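You operate a simulated robot arm through the tools that you are given. There is no shell and no other tool.

You run a simulated robot arm. Do the job below in one go: nothing can be reset, and whatever is moved stays where it is left.

## Task
Set the press to the insert depth of sample bracket M 30.
Fine: it lies in the flush gauge: arm over it, read, set the depth dial; arm aside before you lift it out; it goes on the green mat.

It is judged by the outcome, as a careful person would: the job done as asked, and still so three seconds after it is handed in. It fails if anything else is knocked over, pushed out of place, dropped, spilled or broken.

## Robot
A 6-joint arm with a two-finger gripper, fixed in place. Base frame: the origin is on the floor under the middle of its stand, x ahead of it, y to its left, z up. Units: mm, degrees, N and s.
It reaches about 1572 mm from its shoulder. Its first joint turns from -166.0 to 166.0 degrees. Payload 2.45 kg.
Tool frame: the origin (TCP) lies between the finger pads and is the grasp point; the fingertips stand 20 mm ahead of it; z points along the fingers, y is the line along which they close. The gripper opens to 140 mm; its body begins 168 mm behind the TCP.
Orientation is that of the tool frame in the base frame, as [roll, pitch, yaw] about the fixed x, y, z axes, in that order (R = Rz(yaw) Ry(pitch) Rx(roll)). With the fingers straight down and closing along the base's y, the tool's x points along the base's -x, its y along +y and its z along -z.

## Interface
- The arm moves only by the tool send_rows. Its argument "deltas" is text: rows parted by semicolons, each of 7 numbers parted by spaces: the turn, a rotation vector about the base's x, y, z in units of 120 degrees (1.0 is 120 degrees), then the shift along the base's x, y, z in units of 500 mm (1.0 is 500 mm), then the gripper command, from -1 (shut) to 1 (fully open), values between in proportion. In form: ax ay az x y z jaw; .... A call has 1 to 20 rows; each row is the pose to reach, as a shift and turn from the pose commanded when the call began. A call with a number of a shift or a turn outside -1 to 1 is refused whole. Rows are played at 5 a second. More than 50 mm and 8.6 degrees between two rows, or a gripper value outside its range, and nothing of the call is played. A pose out of reach is approached as far as the arm can. The call stops where the force on the tool passes 90 N (or 10 N more than at its start, if that is more) or the arm is blocked; 0.2 s more then pass. Each finger travels about 45 mm/s and halts on what it meets, pressing with about 21 N; the grip force reading is that of the motor and also rises with nothing between the fingers. The clock runs only during rows and for 0.2 s after the last one: add rows that repeat a pose to give the fingers time. It gives the time, the measured TCP pose, the force on the tool (base axes), the opening and the grip force at its end, in the units of the frame above (readings bear some noise), with the torque about the TCP (base axes, N m) and any sound that the robot's microphone picked up.
- Cameras (640 x 400 px; columns grow to the right, rows downward): "scene" is fixed at [399.3, 501.3, 1707.6]; the picture's right is [-0.86, -0.51, 0.00], its down [-0.27, 0.46, -0.85] and it looks along [0.43, -0.73, -0.53] (base axes); focal length 325 px, centre (320, 200). "wrist" rides on the gripper at [78, 11, -209] in the tool frame; the picture's right is [-0.14, 0.99, 0.00], its down [-0.92, -0.13, -0.37] and it looks along [-0.37, -0.05, 0.93] (tool axes); focal length 280 px, centre (320, 200).
- grab_frame(camera): a new picture of that camera. The clock stands still meanwhile.
- pixel_to_xyz(camera, pixels): for up to 12 pixels [column, row] of the newest picture of that camera ("zoom" is the newest enlarged one), the place [x, y, z] in the base frame of the surface seen there, good to about 2 mm. The clock stands still meanwhile.
- enlarge(camera, box): a new picture of the part [left, top, right, bottom] of that camera's present view, enlarged. The clock stands still meanwhile.
- finish_job(): hands the job in; it is judged then, once.

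Leave the gripper open and the arm clear of the work at the hand-in unless told otherwise.

The tools are called after ">>>" as name(argument=value, ...) on one line, values as JSON. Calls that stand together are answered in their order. send_rows: Moves the arm, as the interface text tells. Its arguments: {"type":"object","properties":{"deltas":{"type":"string"}},"required":["deltas"]} The other tools are called the same way: grab_frame (camera) takes a picture; pixel_to_xyz (camera, pixels) gives the place of the surface under pixels of a picture; enlarge (camera, box) takes an enlarged picture of a part of a camera's view; finish_job () hands the job in.

At the start:

```text
time_s: 0.0
position: [618.9, -310.0, 1332.8]
tcp_rot: [180.0, 0.0, -179.9]
force: [0.6, 0.6, -0.7]
moment: [0.01, -0.03, 0.01]
finger_gap: 140.1
grip_force: 0.0
```

scene: 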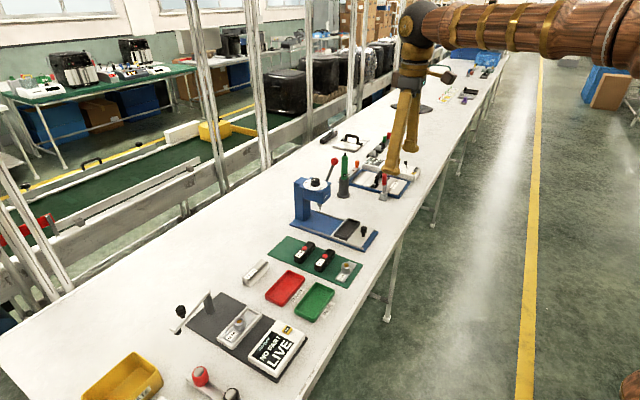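
wrist: 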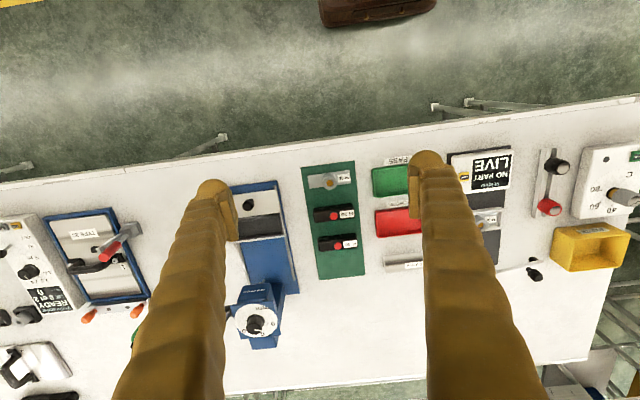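

I'll start by looking closer at the bench: the area with the grey gauge (scene about 230,330), the green mat (315,262) and the blue press (325,210).

>>> enlarge(camera="scene", box=[160, 240, 380, 390])

>>> enlarge(camera="scene", box=[270, 120, 430, 260])

>>> enlarge(camera="wrist", box=[220, 130, 440, 360])

>>> enlarge(camera="wrist", box=[430, 120, 640, 320])

>>> enlarge(camera="wrist", box=[0, 180, 220, 400])

```text
2.67 times, centred on (270, 315) of scene
```

zoom: 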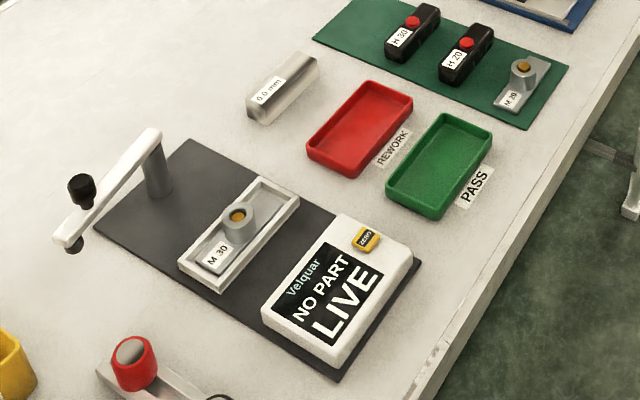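

```text
2.86 times, centred on (350, 190) of scene
```

zoom: 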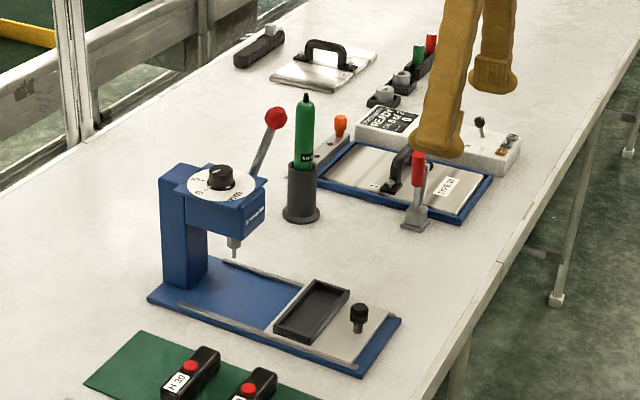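

```text
1.74 times, centred on (330, 245) of wrist
```

zoom: 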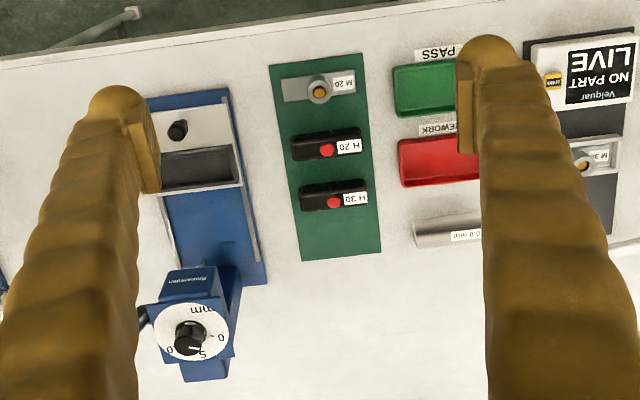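

```text
2.00 times, centred on (535, 220) of wrist
```

zoom: 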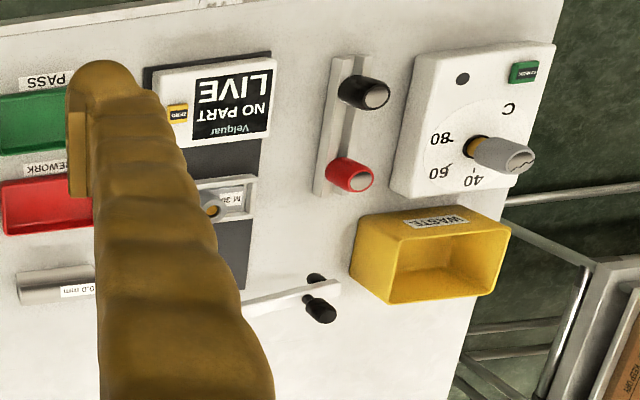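

```text
1.82 times, centred on (110, 290) of wrist
```

zoom: 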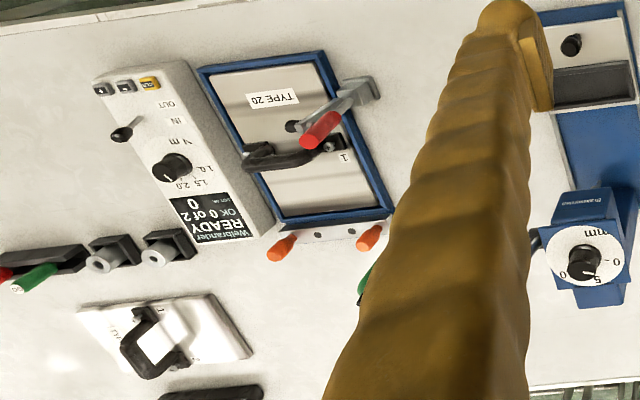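

The gauge shows "NO PART / LIVE"; its swing arm is parked aside. The press has a depth dial on its head. I'll measure places now in the scene picture: gauge post, arm knob, nest, bracket, display, mat and press dial.

>>> enlarge(camera="scene", box=[160, 270, 320, 390])

>>> pixel_to_xyz(camera="scene", pixels=[[181, 312], [209, 296], [242, 323], [234, 335], [275, 350], [287, 328], [315, 262], [348, 265], [305, 248], [316, 183], [360, 230], [260, 270]])

```text
3.33 times, centred on (240, 330) of scene
```

zoom: 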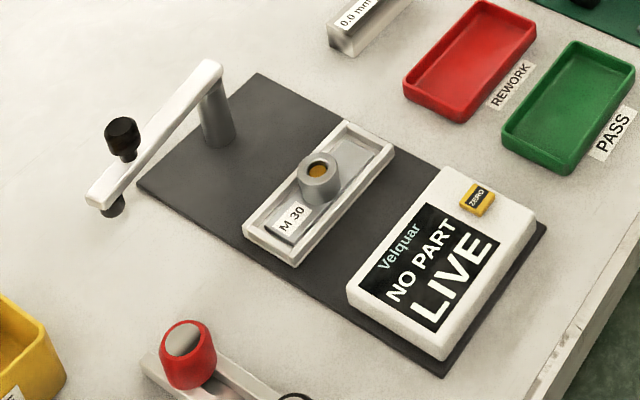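

```text
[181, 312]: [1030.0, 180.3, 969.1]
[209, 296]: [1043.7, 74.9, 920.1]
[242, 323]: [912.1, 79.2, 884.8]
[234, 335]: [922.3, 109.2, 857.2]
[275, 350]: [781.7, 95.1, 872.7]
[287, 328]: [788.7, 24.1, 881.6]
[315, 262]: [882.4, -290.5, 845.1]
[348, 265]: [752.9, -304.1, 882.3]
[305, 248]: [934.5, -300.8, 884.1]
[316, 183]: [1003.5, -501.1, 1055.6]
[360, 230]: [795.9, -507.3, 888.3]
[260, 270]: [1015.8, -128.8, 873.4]
```

The gauge sits around x 780–1045, y 20–190, bench about z 840. I'll move the open gripper high above it (TCP about 808,107,1200) for a closer wrist view.

>>> send_rows(deltas="0 0 0 0.03 0.07 0 1; 0 0 0 0.06 0.14 0 1; 0 0 0 0.09 0.21 0 1; 0 0 0 0.12 0.28 -0.03 1; 0 0 0 0.15 0.35 -0.06 1; 0 0 0 0.18 0.42 -0.09 1; 0 0 0 0.21 0.49 -0.12 1; 0 0 0 0.24 0.56 -0.15 1; 0 0 0 0.27 0.63 -0.18 1; 0 0 0 0.30 0.70 -0.21 1; 0 0 0 0.33 0.77 -0.24 1; 0 0 0 0.36 0.82 -0.265 1; 0 0 0 0.38 0.834 -0.265 1")

>>> grab_frame(camera="wrist")

>>> grab_frame(camera="scene")

```text
time_s: 2.8
position: [808.9, 108.5, 1200.5]
tcp_rot: [180.0, 0.1, 180.0]
force: [-0.6, 0.3, 0.5]
moment: [-0.03, -0.01, -0.02]
finger_gap: 140.3
grip_force: 0.0
```

```text
taken
```

wrist: 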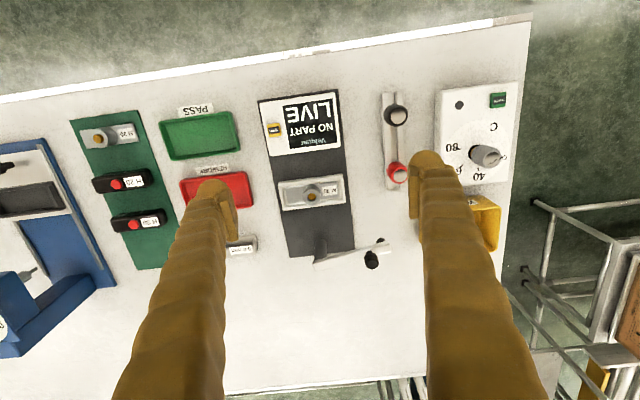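

```text
taken
```

scene: 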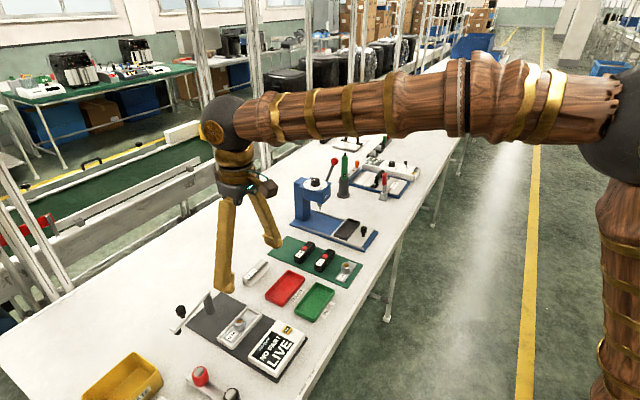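

The gauge is now between the fingers in the wrist view: bracket at (312,192), arm post at (318,250), knob at about (372,258). I'll enlarge and measure.

>>> enlarge(camera="wrist", box=[250, 80, 410, 280])

>>> enlarge(camera="wrist", box=[260, 160, 400, 280])

```text
2.00 times, centred on (330, 180) of wrist
```

zoom: 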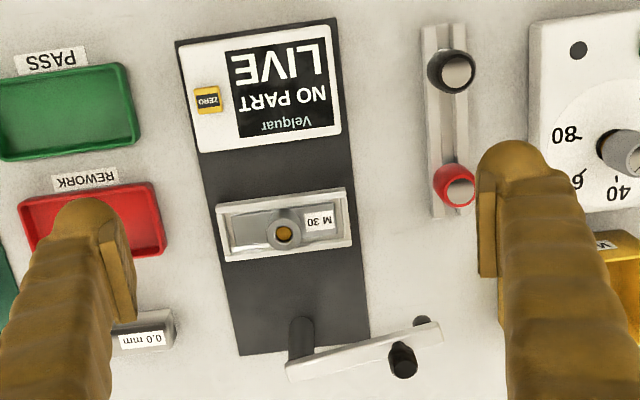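

```text
3.33 times, centred on (330, 220) of wrist
```

zoom: 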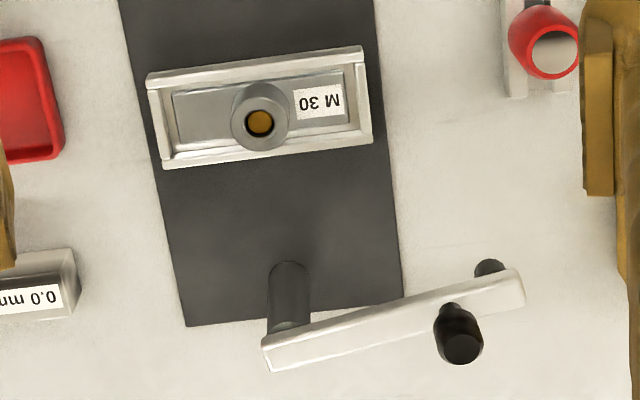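

Measuring the arm: pivot end (290,348), tip (515,290), knob top (462,350), probe below the arm (489,267), plus the bracket boss (260,122), bracket ends and nest corners in the zoom.

>>> pixel_to_xyz(camera="zoom", pixels=[[290, 348], [272, 356], [515, 290], [462, 350], [489, 267], [400, 318], [276, 122], [262, 125], [190, 120], [320, 103], [288, 310], [260, 90]])

>>> pixel_to_xyz(camera="zoom", pixels=[[150, 82], [360, 52], [370, 138], [166, 162], [160, 200], [390, 290], [190, 320], [450, 325], [458, 310], [20, 270], [175, 96], [346, 72]])

```text
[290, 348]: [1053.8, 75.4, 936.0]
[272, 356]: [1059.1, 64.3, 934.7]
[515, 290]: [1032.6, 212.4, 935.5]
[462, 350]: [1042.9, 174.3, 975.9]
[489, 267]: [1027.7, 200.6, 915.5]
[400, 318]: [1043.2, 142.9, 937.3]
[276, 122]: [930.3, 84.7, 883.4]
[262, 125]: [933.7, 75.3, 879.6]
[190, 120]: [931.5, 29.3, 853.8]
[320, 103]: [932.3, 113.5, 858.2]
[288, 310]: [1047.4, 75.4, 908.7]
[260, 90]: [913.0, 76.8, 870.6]
```

```text
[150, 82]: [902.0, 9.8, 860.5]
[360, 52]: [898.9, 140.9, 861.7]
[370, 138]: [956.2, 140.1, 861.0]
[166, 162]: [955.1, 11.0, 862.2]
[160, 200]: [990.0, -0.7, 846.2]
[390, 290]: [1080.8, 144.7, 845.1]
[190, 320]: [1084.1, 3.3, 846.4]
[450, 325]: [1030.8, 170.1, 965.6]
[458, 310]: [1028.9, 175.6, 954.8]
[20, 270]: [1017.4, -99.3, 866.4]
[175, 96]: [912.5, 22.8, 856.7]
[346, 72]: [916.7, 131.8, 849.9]
```

The arm's pivot is near (1053,75), knob near (1040,175) with top at z 976, arm top at z 936; the bracket's boss is near (931,78). I need finer geometry, so I'll measure the arm's corners and knob edges in the same zoom.

>>> pixel_to_xyz(camera="zoom", pixels=[[265, 343], [275, 362], [514, 272], [521, 296], [440, 350], [479, 350], [462, 338], [462, 358], [275, 300], [305, 300], [290, 265], [430, 310]])

>>> pixel_to_xyz(camera="zoom", pixels=[[236, 120], [288, 120], [262, 98], [262, 150], [260, 122], [350, 118], [180, 140], [300, 80], [225, 145], [480, 275], [497, 265], [400, 100]])

```text
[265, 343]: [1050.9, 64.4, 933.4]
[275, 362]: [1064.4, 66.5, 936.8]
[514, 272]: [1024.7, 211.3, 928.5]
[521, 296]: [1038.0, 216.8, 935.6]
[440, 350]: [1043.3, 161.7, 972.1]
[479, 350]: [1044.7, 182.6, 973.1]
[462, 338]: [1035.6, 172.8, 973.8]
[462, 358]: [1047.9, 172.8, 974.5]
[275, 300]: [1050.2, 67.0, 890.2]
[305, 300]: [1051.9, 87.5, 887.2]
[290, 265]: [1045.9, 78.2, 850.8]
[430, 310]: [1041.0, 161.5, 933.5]
```

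```text
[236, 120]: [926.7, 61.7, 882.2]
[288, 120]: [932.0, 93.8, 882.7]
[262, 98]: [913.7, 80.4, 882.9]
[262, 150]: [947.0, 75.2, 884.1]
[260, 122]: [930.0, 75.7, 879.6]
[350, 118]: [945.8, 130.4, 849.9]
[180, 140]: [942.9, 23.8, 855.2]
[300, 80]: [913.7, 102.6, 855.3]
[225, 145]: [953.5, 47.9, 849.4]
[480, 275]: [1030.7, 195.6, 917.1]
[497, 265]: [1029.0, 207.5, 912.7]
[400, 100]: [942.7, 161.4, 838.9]
```

Geometry is clear: pivot ≈ (1056,77), knob ≈ (1040,173) at radius ≈ 97, probe radius ≈ 126, boss (930,78) also 126 from the pivot — so the arm must swing about 80° counter-clockwise. I'll go above the knob with the tool turned −80.5° so the fingers close along the knob's direction of travel, staying high at z 1100.

>>> send_rows(deltas="0 0 -0.056 0.0385 0.0108 -0.0167 0.6; 0 0 -0.112 0.077 0.0215 -0.0333 0.143; 0 0 -0.168 0.1155 0.0323 -0.05 0.143; 0 0 -0.224 0.154 0.043 -0.0667 0.143; 0 0 -0.28 0.1925 0.0538 -0.0833 0.143; 0 0 -0.336 0.231 0.0645 -0.1 0.143; 0 0 -0.392 0.2695 0.0753 -0.1167 0.143; 0 0 -0.448 0.308 0.086 -0.1333 0.143; 0 0 -0.504 0.3465 0.0968 -0.15 0.143; 0 0 -0.56 0.385 0.1075 -0.1667 0.143; 0 0 -0.616 0.4235 0.1183 -0.1833 0.143; 0 0 -0.671 0.462 0.129 -0.2 0.143; 0 0 -0.671 0.462 0.129 -0.2 0.143; 0 0 -0.671 0.462 0.129 -0.2 0.143")

>>> grab_frame(camera="wrist")

>>> grab_frame(camera="scene")

```text
time_s: 5.8
position: [1039.3, 172.7, 1100.4]
tcp_rot: [180.0, 0.0, 99.4]
force: [0.6, 0.8, 0.2]
moment: [0.0, 0.03, -0.01]
finger_gap: 80.1
grip_force: 0.1
```

```text
taken
```

wrist: 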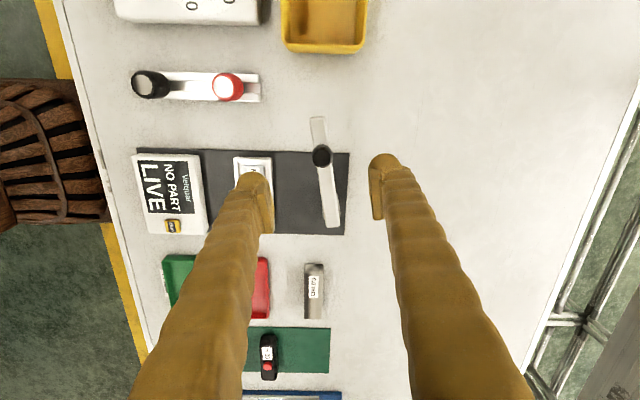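

```text
taken
```

scene: 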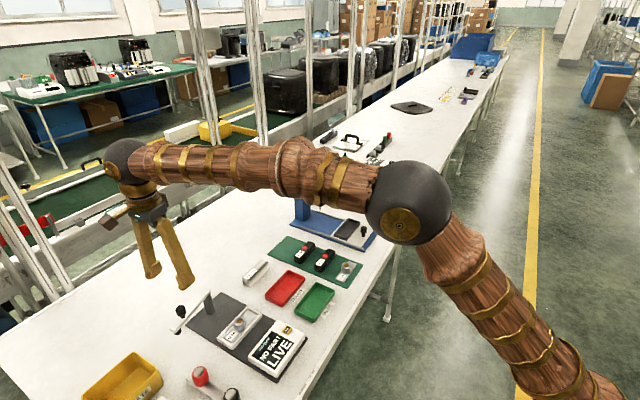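

The knob is between the fingers at wrist (322,156). I'll enlarge to check its place before lowering.

>>> enlarge(camera="wrist", box=[260, 100, 420, 240])

```text
2.86 times, centred on (340, 170) of wrist
```

zoom: 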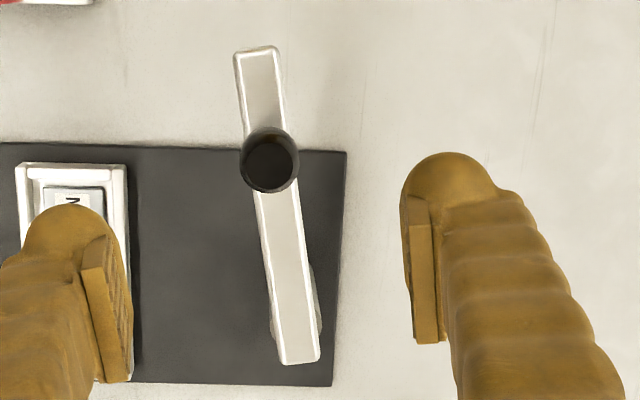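

>>> pixel_to_xyz(camera="zoom", pixels=[[268, 163], [248, 163], [290, 163], [268, 185], [268, 142], [262, 60], [298, 345], [284, 360], [315, 355], [275, 230], [280, 55], [238, 55]])

```text
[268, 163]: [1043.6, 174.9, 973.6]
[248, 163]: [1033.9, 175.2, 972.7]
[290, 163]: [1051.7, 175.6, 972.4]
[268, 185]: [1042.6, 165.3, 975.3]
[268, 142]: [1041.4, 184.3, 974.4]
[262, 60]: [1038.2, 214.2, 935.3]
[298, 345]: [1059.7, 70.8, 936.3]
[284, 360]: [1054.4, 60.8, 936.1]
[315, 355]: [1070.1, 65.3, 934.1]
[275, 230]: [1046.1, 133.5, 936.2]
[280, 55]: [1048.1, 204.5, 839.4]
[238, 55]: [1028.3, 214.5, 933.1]
```

Knob centre is (1042.5,175), top z 974. I'll shift 3 mm and lower to TCP z ≈ 965 (tips ≈ 945, above the arm's top at 936), then close on the knob.

>>> send_rows(deltas="0 0 0 0.006 0.004 -0.06 0.143; 0 0 0 0.006 0.004 -0.14 0.143; 0 0 0 0.006 0.004 -0.2 0.143; 0 0 0 0.006 0.004 -0.245 0.143; 0 0 0 0.006 0.004 -0.27 0.143; 0 0 0 0.006 0.004 -0.27 0.143")

>>> grab_frame(camera="wrist")

>>> enlarge(camera="scene", box=[120, 230, 280, 370])

```text
time_s: 7.2
position: [1043.6, 173.7, 964.6]
tcp_rot: [-179.9, 0.0, 99.5]
force: [0.3, 0.2, 1.1]
moment: [0.01, -0.01, -0.01]
finger_gap: 80.2
grip_force: 0.2
```

```text
taken
```

wrist: 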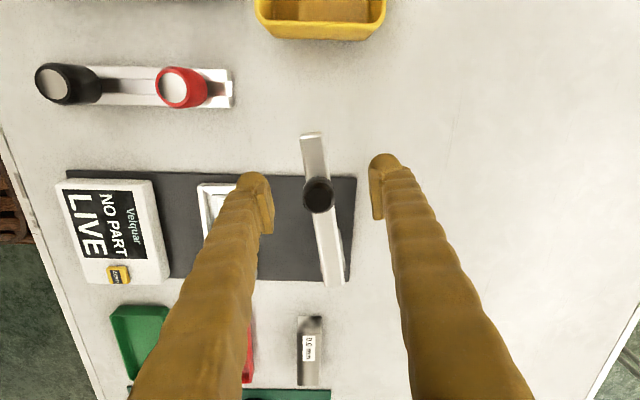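

```text
2.86 times, centred on (200, 300) of scene
```

zoom: 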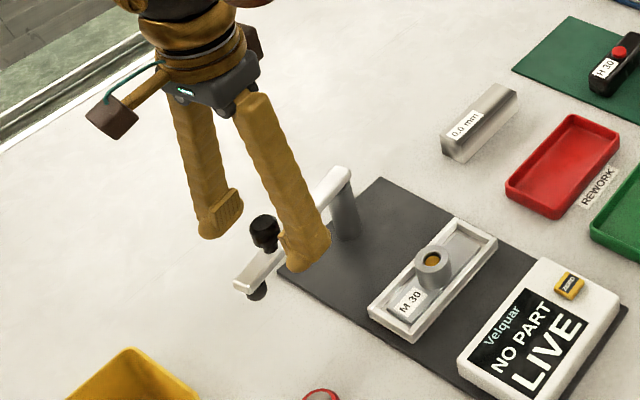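

Fingers straddle the knob cleanly. Now I close on it, holding the pose.

>>> send_rows(deltas="0 0 0 0 0 0 -0.4; 0 0 0 0 0 0 -1; 0 0 0 0 0 0 -1; 0 0 0 0 0 0 -1; 0 0 0 0 0 0 -1; 0 0 0 0 0 0 -1")

>>> grab_frame(camera="wrist")

```text
time_s: 8.6
position: [1043.0, 174.2, 965.2]
tcp_rot: [-180.0, 0.0, 99.5]
force: [-30.6, -4.8, 1.8]
moment: [-0.08, 0.35, -0.06]
finger_gap: 24.7
grip_force: 45.3
```

```text
taken
```

wrist: 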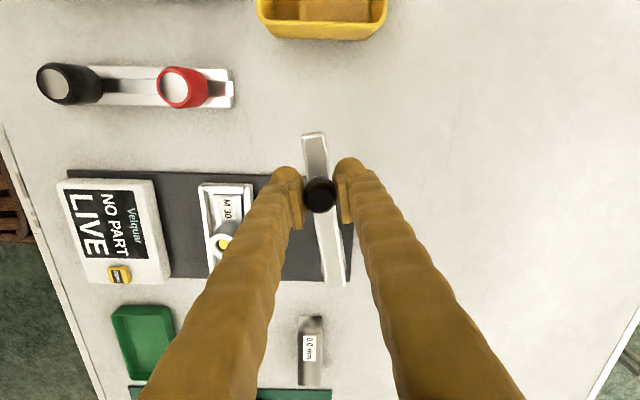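

The grip holds (24.7 mm knob); the −x push means the arm rests on its park stop. Now I swing it a first 18° along the arc, turning with it, and check the force.

>>> send_rows(deltas="0 0 0.025 -0.0099 -0.0018 0 -1; 0 0 0.05 -0.0201 -0.0042 0 -1; 0 0 0.1 -0.0397 -0.0105 0 -1; 0 0 0.15 -0.0585 -0.0188 0 -1")

>>> grab_frame(camera="wrist")

```text
time_s: 9.6
position: [1012.8, 163.1, 964.3]
tcp_rot: [-179.9, 0.0, 117.4]
force: [-0.5, 1.9, -9.7]
moment: [0.02, -0.02, 0.03]
finger_gap: 24.5
grip_force: 44.4
```

```text
taken
```

wrist: 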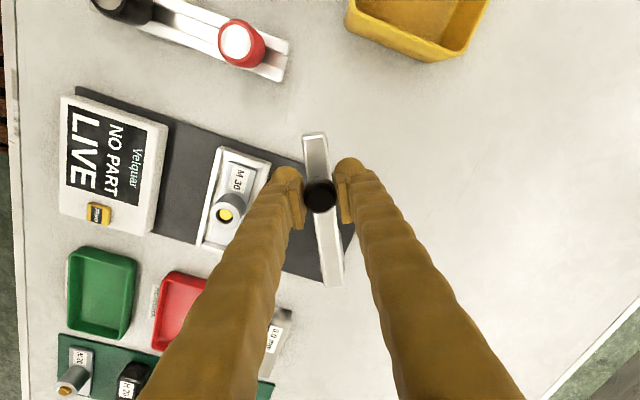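

The arm follows freely (only ~10 N). I continue the swing along the arc to about 80.5°, where the probe should be over the boss.

>>> send_rows(deltas="0 0 0.05 -0.0178 -0.0103 0 -1; 0 0 0.1 -0.0345 -0.0223 0 -1; 0 0 0.15 -0.0498 -0.0360 0 -1; 0 0 0.2 -0.0636 -0.0513 0 -1; 0 0 0.25 -0.0757 -0.0679 0 -1; 0 0 0.3 -0.0860 -0.0857 0 -1; 0 0 0.35 -0.0944 -0.1045 0 -1; 0 0 0.4 -0.1008 -0.1240 0 -1; 0 0 0.45 -0.1051 -0.1441 0 -1; 0 0 0.48 -0.1065 -0.1563 0 -1; 0 0 0.5 -0.1073 -0.1645 0 -1; 0 0 0.51 -0.1074 -0.1687 0 -1; 0 0 0.522 -0.1075 -0.1734 0 -1")

>>> grab_frame(camera="wrist")

>>> enlarge(camera="scene", box=[160, 240, 320, 390])

```text
time_s: 12.4
position: [960.5, 77.5, 964.6]
tcp_rot: [180.0, 0.0, -179.8]
force: [-18.4, -2.3, -6.6]
moment: [-0.02, 0.27, -0.08]
finger_gap: 24.5
grip_force: 45.2
```

```text
taken
```

wrist: 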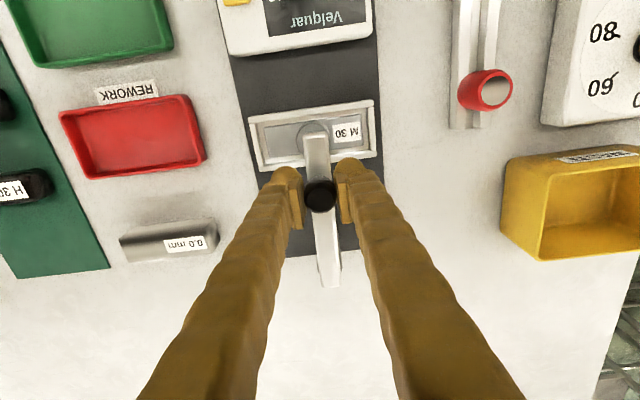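

```text
2.67 times, centred on (240, 315) of scene
```

zoom: 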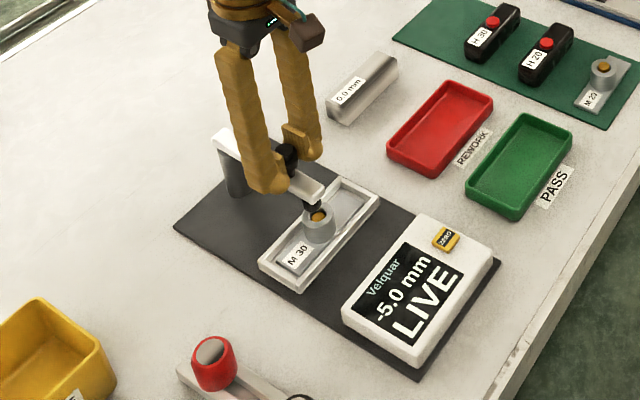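

The display now reads "−5.0 mm LIVE" with the probe over the insert, while I still hold the knob. I'll let go and lift away so I can read it undisturbed.

>>> send_rows(deltas="0 0 0 0 0 0 -0.4; 0 0 0 0 0 0 -0.1; 0 0 0 0 0 0 0.1; 0 0 0 0 0 0 0.1; 0 0 0 0 0 0 0.1; 0 0 0 0 0 0.03 0.1; 0 0 0 0 0 0.1 0.1; 0 0 0 0 0 0.19 0.1; 0 0 0 -0.06 0 0.27 0.3; 0 0 0 -0.13 0 0.34 0.6; 0 0 0 -0.2 0 0.4 1; 0 0 0 -0.28 0 0.45 1; 0 0 0 -0.3 0 0.47 1")

>>> grab_frame(camera="wrist")

>>> enlarge(camera="scene", box=[160, 260, 320, 390])

```text
time_s: 15.2
position: [809.3, 77.9, 1198.6]
tcp_rot: [-179.9, 0.0, -179.9]
force: [-0.3, 0.3, 0.7]
moment: [0.01, 0.0, 0.02]
finger_gap: 140.2
grip_force: 0.0
```

```text
taken
```

wrist: 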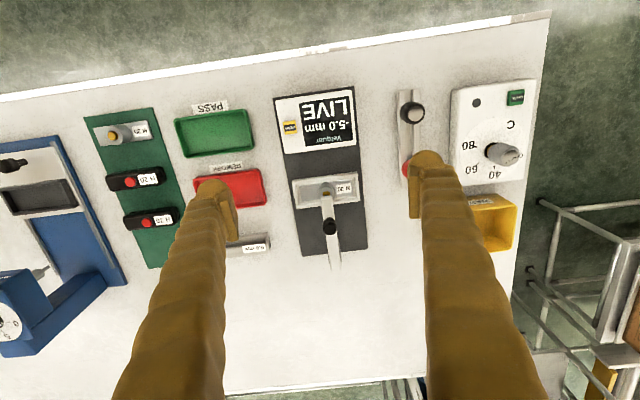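

```text
3.08 times, centred on (240, 325) of scene
```

zoom: 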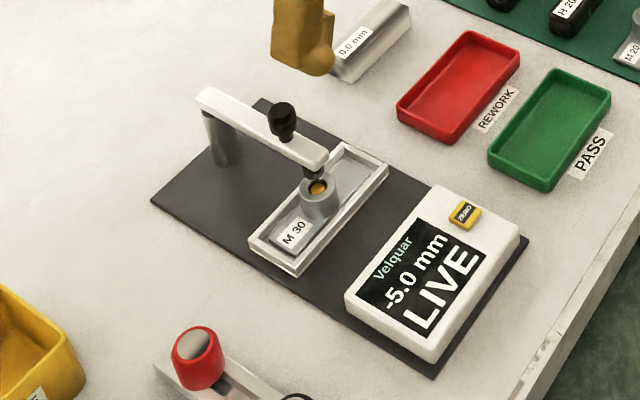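

Released, it still reads −5.0 mm. I'll check in an enlarged wrist view whether the probe really stands over the insert, not on the boss rim or elsewhere.

>>> enlarge(camera="wrist", box=[270, 80, 390, 280])

>>> enlarge(camera="wrist", box=[290, 160, 370, 220])

>>> enlarge(camera="scene", box=[210, 295, 270, 335])

```text
2.00 times, centred on (330, 180) of wrist
```

zoom: 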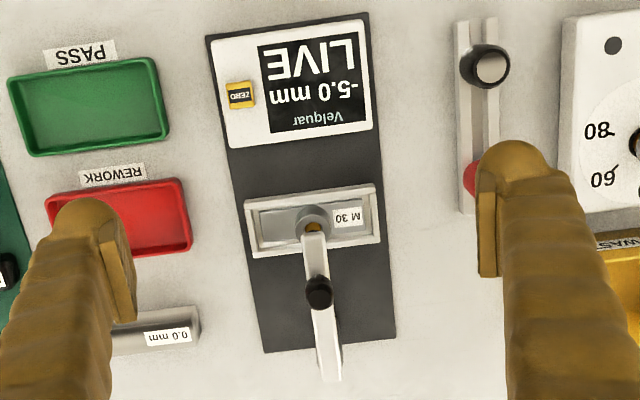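

```text
6.67 times, centred on (330, 190) of wrist
```

zoom: 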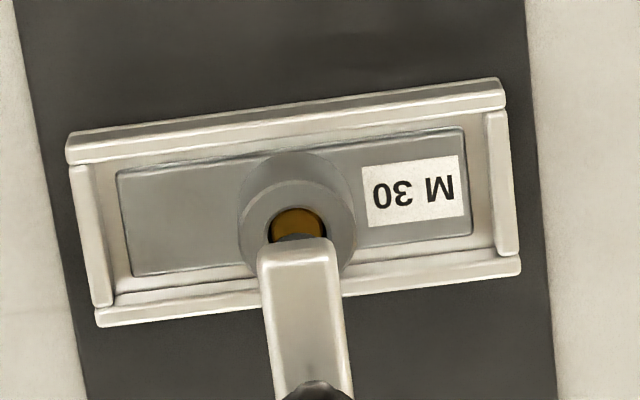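

```text
10.00 times, centred on (240, 315) of scene
```

zoom: 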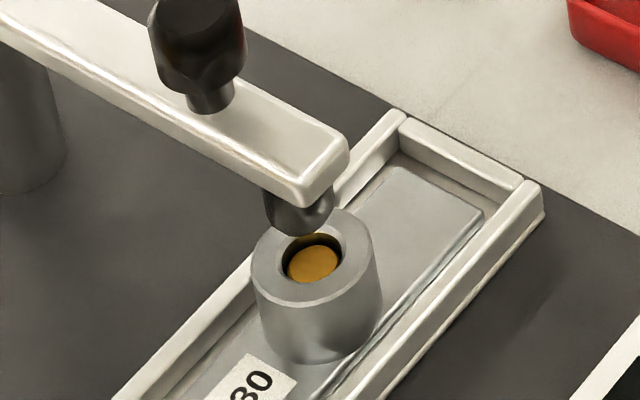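

The probe stands over the boss. As a cross-check I measure the boss rim and insert heights in this zoom: rim at (262,265),(365,235), insert at (313,265).

>>> pixel_to_xyz(camera="zoom", pixels=[[313, 268], [305, 265], [322, 265], [313, 260], [268, 262], [272, 282], [310, 300], [358, 235], [362, 255], [345, 280], [300, 215], [290, 225]])

>>> pixel_to_xyz(camera="scene", pixels=[[262, 270], [258, 262], [268, 265], [255, 275], [262, 280]])

```text
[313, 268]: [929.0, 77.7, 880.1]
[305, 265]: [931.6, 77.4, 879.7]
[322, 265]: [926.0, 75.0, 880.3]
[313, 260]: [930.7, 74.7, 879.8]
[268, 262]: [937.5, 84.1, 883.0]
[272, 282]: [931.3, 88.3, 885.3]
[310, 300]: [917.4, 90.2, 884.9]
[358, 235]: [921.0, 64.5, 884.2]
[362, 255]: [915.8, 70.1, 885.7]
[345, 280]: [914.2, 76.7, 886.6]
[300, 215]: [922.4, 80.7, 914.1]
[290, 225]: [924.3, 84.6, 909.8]
```

```text
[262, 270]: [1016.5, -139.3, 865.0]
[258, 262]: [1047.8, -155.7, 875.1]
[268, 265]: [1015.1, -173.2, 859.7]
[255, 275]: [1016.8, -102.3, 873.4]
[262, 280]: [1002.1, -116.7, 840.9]
```

Rim ≈ 885.0, insert ≈ 880.0: about 5 mm below flush, which agrees with the reading of −5.0 mm. The M 30 insert depth is 5.0 mm. Next the press: I move high (z ≈ 1230) toward y ≈ −490 to see the dial from above.

>>> send_rows(deltas="0 0 0 0.01 -0.06 0.02 1; 0 0 0 0.03 -0.15 0.06 1; 0 0 0 0.05 -0.24 0.06 1; 0 0 0 0.07 -0.33 0.06 1; 0 0 0 0.09 -0.42 0.06 1; 0 0 0 0.11 -0.51 0.06 1; 0 0 0 0.13 -0.6 0.06 1; 0 0 0 0.15 -0.69 0.06 1; 0 0 0 0.17 -0.78 0.06 1; 0 0 0 0.19 -0.87 0.06 1; 0 0 0 0.21 -0.95 0.06 1; 0 0 0 0.23 -1.0 0.06 1")

>>> send_rows(deltas="0 0 0 0.0 -0.08 0 1; 0 0 0 0.0 -0.13 0 1; 0 0 0 0.0 -0.13 0 1")

>>> grab_frame(camera="wrist")

>>> grab_frame(camera="scene")

```text
refused: row 2 steps farther than a row can; nothing moved
```

```text
time_s: 16.0
position: [810.4, 13.6, 1201.5]
tcp_rot: [180.0, 0.0, 180.0]
force: [0.2, 0.5, 0.6]
moment: [0.0, -0.02, 0.01]
finger_gap: 139.9
grip_force: 0.0
```

```text
taken
```

wrist: 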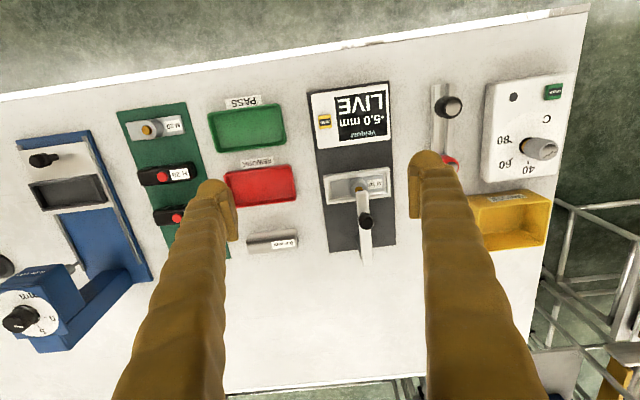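

```text
taken
```

scene: 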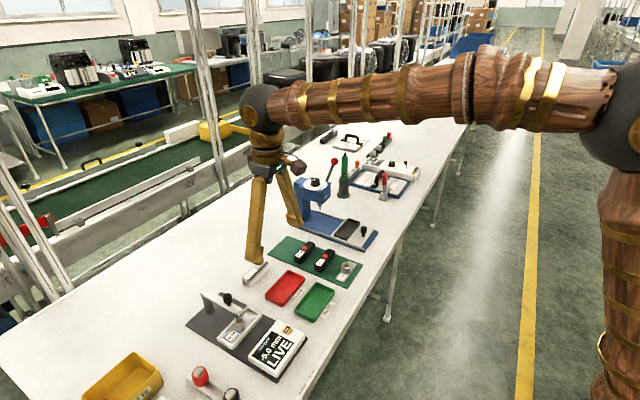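

The first call was refused (step too long); only the second, short one played. Now the remaining travel in smaller steps.

>>> send_rows(deltas="0 0 0 0.018 -0.07 0.01 1; 0 0 0 0.036 -0.15 0.02 1; 0 0 0 0.054 -0.23 0.03 1; 0 0 0 0.072 -0.31 0.04 1; 0 0 0 0.09 -0.39 0.05 1; 0 0 0 0.108 -0.47 0.06 1; 0 0 0 0.126 -0.55 0.06 1; 0 0 0 0.144 -0.63 0.06 1; 0 0 0 0.162 -0.71 0.06 1; 0 0 0 0.18 -0.79 0.06 1; 0 0 0 0.198 -0.87 0.06 1; 0 0 0 0.216 -0.95 0.06 1; 0 0 0 0.23 -1.0 0.06 1; 0 0 0 0.24 -1.0 0.06 1")

>>> grab_frame(camera="wrist")

>>> grab_frame(camera="scene")

```text
time_s: 19.0
position: [929.3, -487.6, 1229.9]
tcp_rot: [179.9, 0.1, 180.0]
force: [0.5, -0.3, 0.1]
moment: [0.02, -0.01, 0.0]
finger_gap: 139.8
grip_force: 0.0
```

```text
taken
```

wrist: 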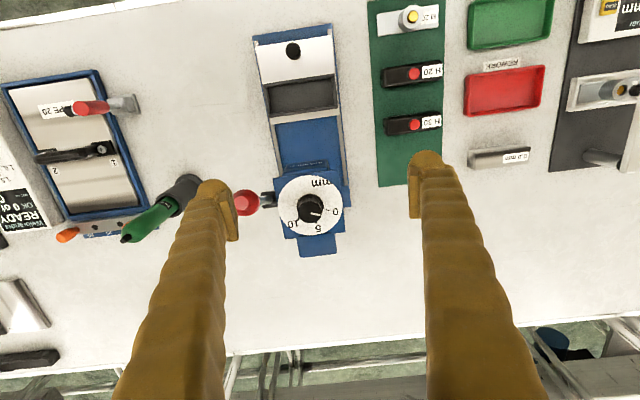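

```text
taken
```

scene: 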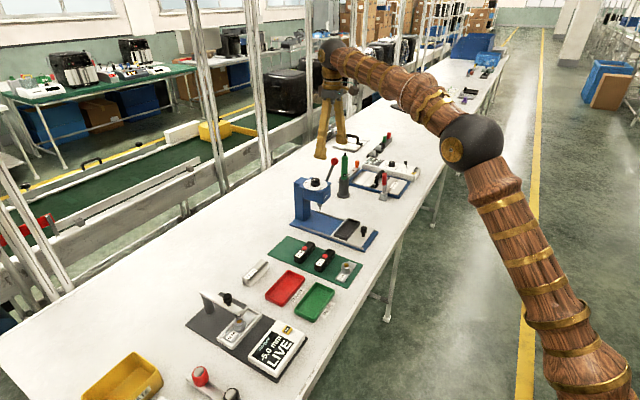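

The dial is at wrist (312,208), with a lever with a red ball to its left (245,202). I enlarge the dial to read it.

>>> enlarge(camera="wrist", box=[270, 160, 354, 250])

>>> enlarge(camera="wrist", box=[230, 150, 370, 270])

```text
4.44 times, centred on (312, 205) of wrist
```

zoom: 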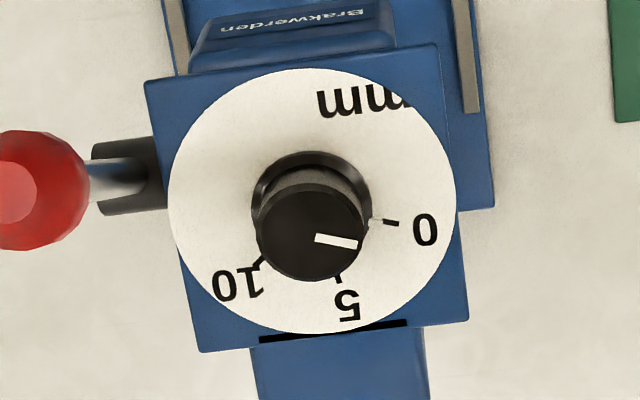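

```text
3.33 times, centred on (300, 210) of wrist
```

zoom: 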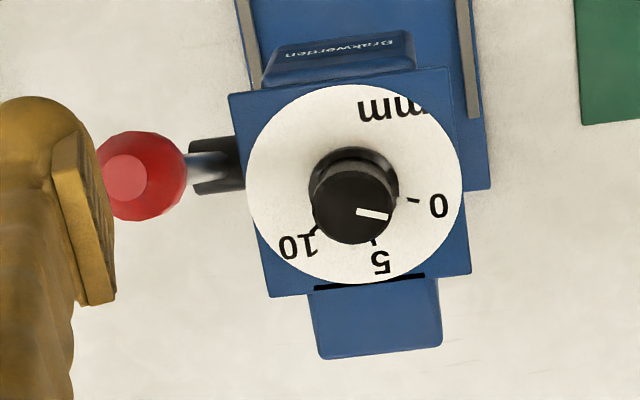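

The dial scale runs 0 (right), 5 (bottom), 10 (left) with a black pointer knob whose white line is near 0–1. I measure the disk, tick marks, knob top and the lever in 3D.

>>> enlarge(camera="wrist", box=[270, 160, 354, 250])

>>> pixel_to_xyz(camera="zoom", pixels=[[391, 223], [339, 281], [263, 263], [320, 238], [354, 244], [310, 185], [310, 275], [262, 230], [362, 230], [172, 200], [454, 215], [330, 330]])

>>> pixel_to_xyz(camera="zoom", pixels=[[310, 72], [424, 230], [347, 305], [238, 286], [40, 190], [20, 150], [120, 175], [300, 365], [220, 110], [430, 290], [240, 30], [337, 241]])

```text
4.44 times, centred on (312, 205) of wrist
```

zoom: 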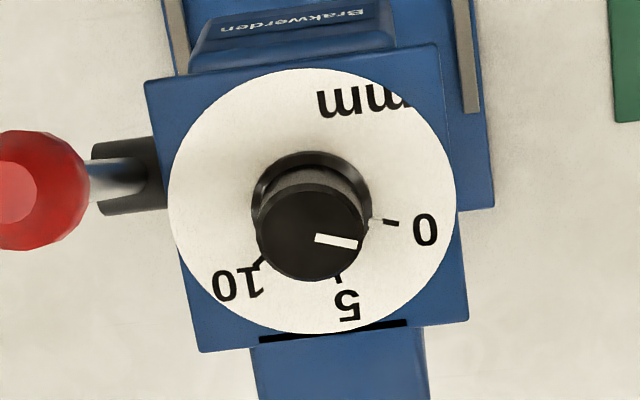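

```text
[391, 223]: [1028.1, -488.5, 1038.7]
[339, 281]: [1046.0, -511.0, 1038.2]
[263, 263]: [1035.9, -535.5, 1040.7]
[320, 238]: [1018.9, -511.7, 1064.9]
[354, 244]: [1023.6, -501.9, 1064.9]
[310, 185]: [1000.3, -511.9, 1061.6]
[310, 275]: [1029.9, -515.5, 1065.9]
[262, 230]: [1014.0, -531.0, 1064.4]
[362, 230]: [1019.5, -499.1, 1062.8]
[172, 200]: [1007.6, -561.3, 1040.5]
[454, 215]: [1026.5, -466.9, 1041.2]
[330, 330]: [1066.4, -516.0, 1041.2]
```

```text
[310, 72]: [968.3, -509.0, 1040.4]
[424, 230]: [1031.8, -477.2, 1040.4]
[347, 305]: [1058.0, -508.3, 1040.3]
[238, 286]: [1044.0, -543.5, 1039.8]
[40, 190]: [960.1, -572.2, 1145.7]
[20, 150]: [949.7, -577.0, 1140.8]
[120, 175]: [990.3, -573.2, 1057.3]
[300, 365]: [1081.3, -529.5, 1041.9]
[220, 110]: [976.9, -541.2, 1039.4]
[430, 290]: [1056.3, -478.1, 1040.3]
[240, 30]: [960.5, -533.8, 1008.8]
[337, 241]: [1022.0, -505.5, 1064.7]
```

Working the rays out: dial centre ≈ (1018.5,−513.5), knob Ø ≈ 32 mm, knob top z ≈ 1065, disk z ≈ 1040. The 0 mark is at ≈21°, 5 at ≈81.5°, 10 at ≈140° (clockwise from above, 12°/mm), and the pointer stands at ≈ 20°, i.e. at 0. The press lever with its red ball is at (955,−575,1143), so I'll approach with the fingers closing nearly along x and turn away from it. First I move over the dial, turning +85°, staying at z 1230.

>>> send_rows(deltas="0 0 0.06 0.015 -0.0045 0 1; 0 0 0.12 0.03 -0.009 0 0.6; 0 0 0.18 0.045 -0.0135 0 0.2; 0 0 0.24 0.06 -0.018 0 -0.143; 0 0 0.3 0.075 -0.0225 0 -0.143; 0 0 0.36 0.09 -0.027 0 -0.143; 0 0 0.42 0.105 -0.0315 0 -0.143; 0 0 0.48 0.12 -0.036 0 -0.143; 0 0 0.54 0.135 -0.0405 0 -0.143; 0 0 0.6 0.15 -0.045 0 -0.143; 0 0 0.66 0.165 -0.0495 0 -0.143; 0 0 0.708 0.178 -0.052 0 -0.143; 0 0 0.708 0.178 -0.052 0 -0.143")

>>> grab_frame(camera="wrist")

>>> grab_frame(camera="scene")

```text
time_s: 21.8
position: [1000.6, -504.7, 1211.4]
tcp_rot: [-179.9, 0.0, -94.9]
force: [-0.2, -0.1, 0.9]
moment: [0.0, -0.02, 0.0]
finger_gap: 59.9
grip_force: 0.0
out of reach, approached as far as the arm can: row 9, 10, 11, 12, 13
```

```text
taken
```

wrist: 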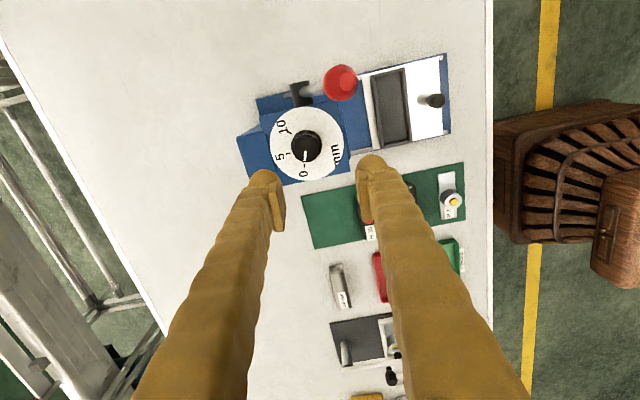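

```text
taken
```

scene: 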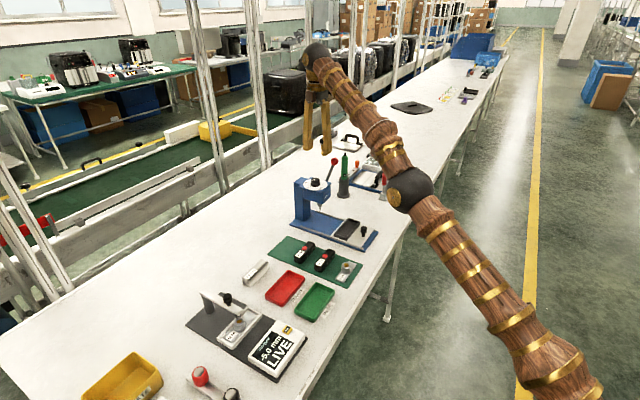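

The last rows were slightly out of reach at this height (stopped at 1000.6,−504.7,1211). Lower down the reach is longer, so I descend 50 mm and check where the arm really is (tips still above the red ball, top ≈ 1157).

>>> send_rows(deltas="0 0 0 0 0 -0.05 -0.143; 0 0 0 0 0 -0.1 -0.143; 0 0 0 0 0 -0.1 -0.143")

>>> grab_frame(camera="wrist")

>>> enlarge(camera="scene", box=[260, 50, 400, 260])

```text
time_s: 22.6
position: [1017.5, -511.9, 1171.7]
tcp_rot: [180.0, 0.0, -94.9]
force: [-0.5, -0.3, 0.5]
moment: [0.0, 0.02, 0.04]
finger_gap: 59.7
grip_force: 0.1
out of reach, approached as far as the arm can: row 1, 2, 3
```

```text
taken
```

wrist: 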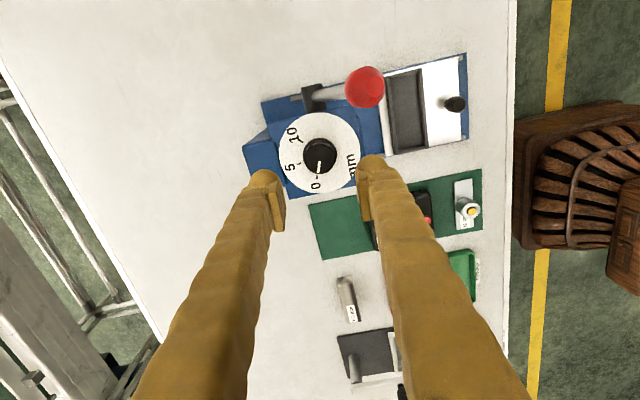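

```text
1.90 times, centred on (330, 155) of scene
```

zoom: 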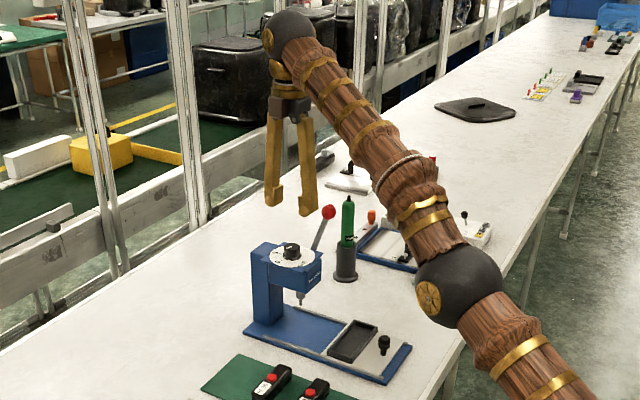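

Now at (1017.5,−511.9,1171.7), within about a millimetre of commanded xy. I take a close look at the dial to fix its centre from this side.

>>> enlarge(camera="wrist", box=[270, 100, 370, 205])

```text
3.81 times, centred on (320, 152) of wrist
```

zoom: 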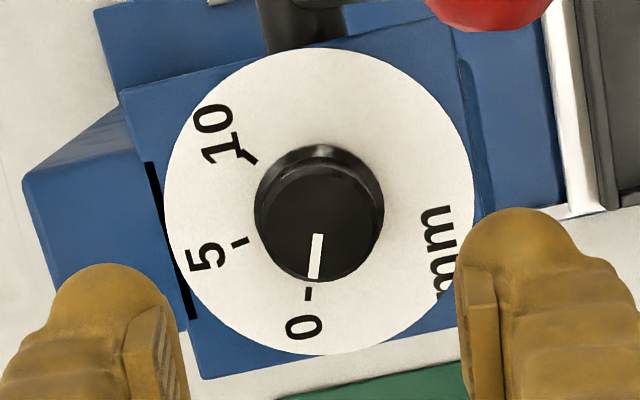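

>>> pixel_to_xyz(camera="zoom", pixels=[[168, 201], [471, 201], [319, 52], [319, 350], [258, 210], [382, 210], [319, 165], [319, 280], [318, 238], [313, 276], [307, 293], [240, 242]])

>>> pixel_to_xyz(camera="zoom", pixels=[[250, 160], [210, 90], [428, 310], [210, 310], [428, 90], [320, 220], [300, 220], [340, 220], [320, 200], [320, 180], [480, 280], [160, 320]])

```text
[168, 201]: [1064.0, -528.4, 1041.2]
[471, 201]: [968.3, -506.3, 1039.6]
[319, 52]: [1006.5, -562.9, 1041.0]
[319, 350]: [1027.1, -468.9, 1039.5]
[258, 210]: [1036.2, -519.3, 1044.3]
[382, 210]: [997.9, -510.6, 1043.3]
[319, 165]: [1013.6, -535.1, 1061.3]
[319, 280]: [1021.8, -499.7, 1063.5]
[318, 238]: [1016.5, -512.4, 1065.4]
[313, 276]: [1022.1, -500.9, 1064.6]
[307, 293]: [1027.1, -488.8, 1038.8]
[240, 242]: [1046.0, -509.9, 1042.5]
```

```text
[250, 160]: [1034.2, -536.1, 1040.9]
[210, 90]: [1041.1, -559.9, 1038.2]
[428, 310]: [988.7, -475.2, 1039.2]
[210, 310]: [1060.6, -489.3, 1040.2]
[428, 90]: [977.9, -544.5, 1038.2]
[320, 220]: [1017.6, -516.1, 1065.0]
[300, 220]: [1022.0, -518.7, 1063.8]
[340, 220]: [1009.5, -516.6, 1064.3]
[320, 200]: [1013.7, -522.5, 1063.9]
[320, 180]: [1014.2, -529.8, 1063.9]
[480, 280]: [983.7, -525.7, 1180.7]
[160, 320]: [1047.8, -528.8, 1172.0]
```

Averaging both views: dial centre ≈ (1017,−515); marks 0 → 21°, 5 → 81°, 10 → 141°; pointer ≈ 19–21° (at 0). I lower another 50 mm (clear of the red ball by ≥ 30 mm) and check the actual position.

>>> send_rows(deltas="0 0 0 0 0 -0.05 -0.143; 0 0 0 0 0 -0.1 -0.143; 0 0 0 0 0 -0.1 -0.143")

>>> grab_frame(camera="wrist")

>>> enlarge(camera="scene", box=[270, 90, 370, 230])

```text
time_s: 23.4
position: [1022.9, -515.9, 1137.0]
tcp_rot: [178.3, 0.7, -94.9]
force: [-0.3, 0.6, 0.7]
moment: [-0.03, 0.0, -0.01]
finger_gap: 59.9
grip_force: 0.1
out of reach, approached as far as the arm can: row 1, 2, 3
```

```text
taken
```

wrist: 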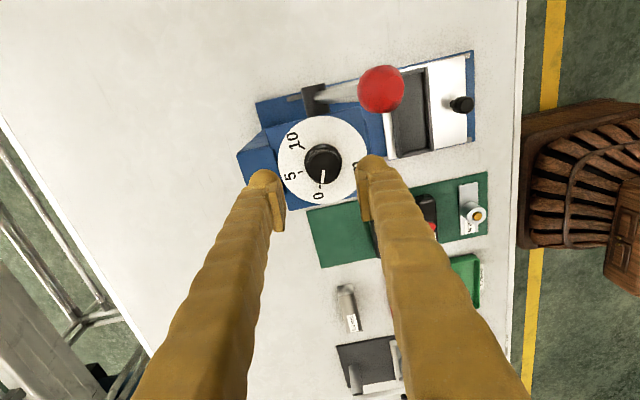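

```text
2.86 times, centred on (320, 160) of scene
```

zoom: 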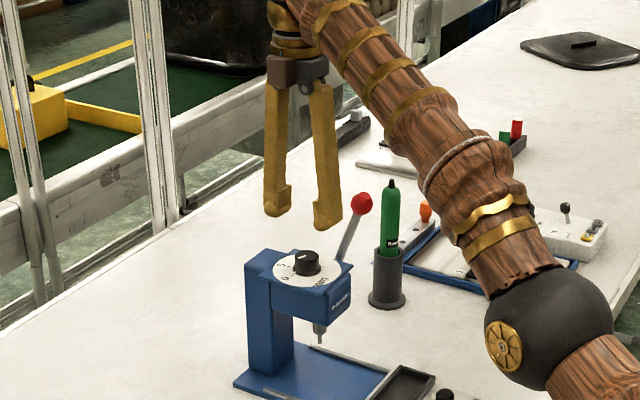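

The arm lags slightly and tilts 1.7° near its reach limit. I hold the same command for a few rows to see whether it settles to the commanded pose.

>>> send_rows(deltas="0 0 0 0 0 0 -0.143; 0 0 0 0 0 0 -0.143; 0 0 0 0 0 0 -0.143")

```text
time_s: 24.2
position: [1023.6, -514.8, 1137.3]
tcp_rot: [178.4, 0.7, -94.9]
force: [-0.1, 0.6, -0.2]
moment: [0.01, -0.02, 0.0]
finger_gap: 59.9
grip_force: 0.0
```

It now stays there without complaint, so this pose (1023.5,−515,1137, tilted 1.6°) seems to be the new reference. I correct the tilt and xy to (1017,−515) while lowering to z ≈ 1100 — tips at 1080, still above the knob (1065).

>>> send_rows(deltas="-0.0035 -0.0064 0 -0.0064 0 -0.037 -0.143; -0.007 -0.01275 0 -0.0128 0 -0.0744 -0.143; -0.007 -0.01275 0 -0.0128 0 -0.0744 -0.143; -0.007 -0.01275 0 -0.0128 0 -0.0744 -0.143")

>>> grab_frame(camera="wrist")

>>> enlarge(camera="scene", box=[270, 90, 370, 230])

```text
time_s: 25.2
position: [1023.1, -517.6, 1132.8]
tcp_rot: [178.1, 0.8, -94.8]
force: [0.0, 1.7, 0.1]
moment: [0.04, 0.04, 0.01]
finger_gap: 59.8
grip_force: 0.1
out of reach, approached as far as the arm can: row 1, 2, 3, 4
```

```text
taken
```

wrist: 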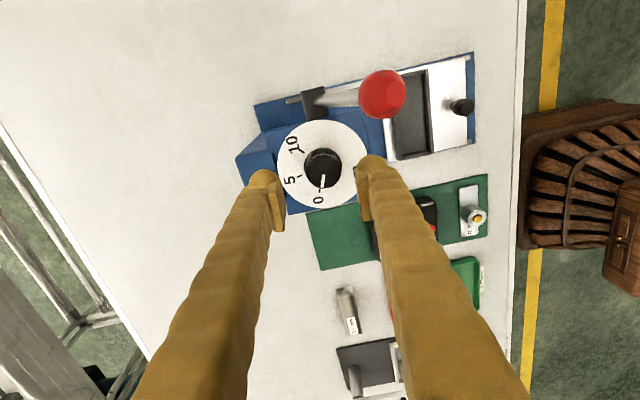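

```text
2.86 times, centred on (320, 160) of scene
```

zoom: 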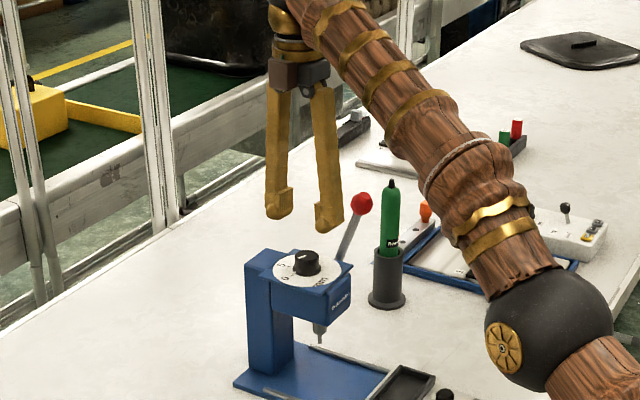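

The arm seems stuck at a straight elbow (it can't fold inward from there), not touching anything. I'll back off up and toward the robot, to about (960,−490,1200), to get it bent again.

>>> send_rows(deltas="0 0 0 -0.02 0.01 0.03 -0.143; 0 0 0 -0.05 0.02 0.07 -0.143; 0 0 0 -0.08 0.035 0.1 -0.143; 0 0 0 -0.11 0.045 0.13 -0.143; 0 0 0 -0.12 0.05 0.14 -0.143; 0 0 0 -0.12 0.05 0.14 -0.143")

>>> grab_frame(camera="scene")

```text
time_s: 26.6
position: [962.5, -493.4, 1201.9]
tcp_rot: [178.1, 0.7, -95.0]
force: [0.8, 0.1, 0.3]
moment: [0.0, -0.03, -0.01]
finger_gap: 59.9
grip_force: 0.0
out of reach, approached as far as the arm can: row 1, 2
```

```text
taken
```

scene: 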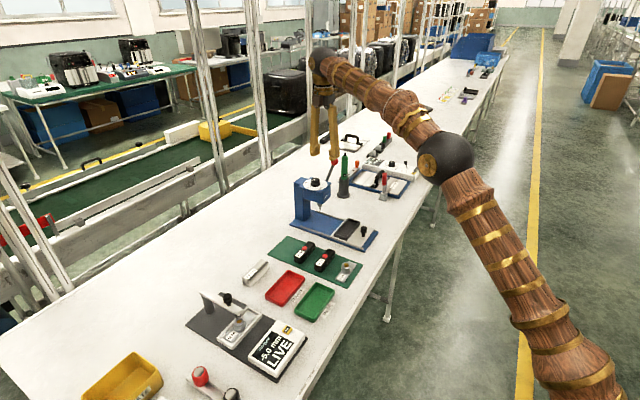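

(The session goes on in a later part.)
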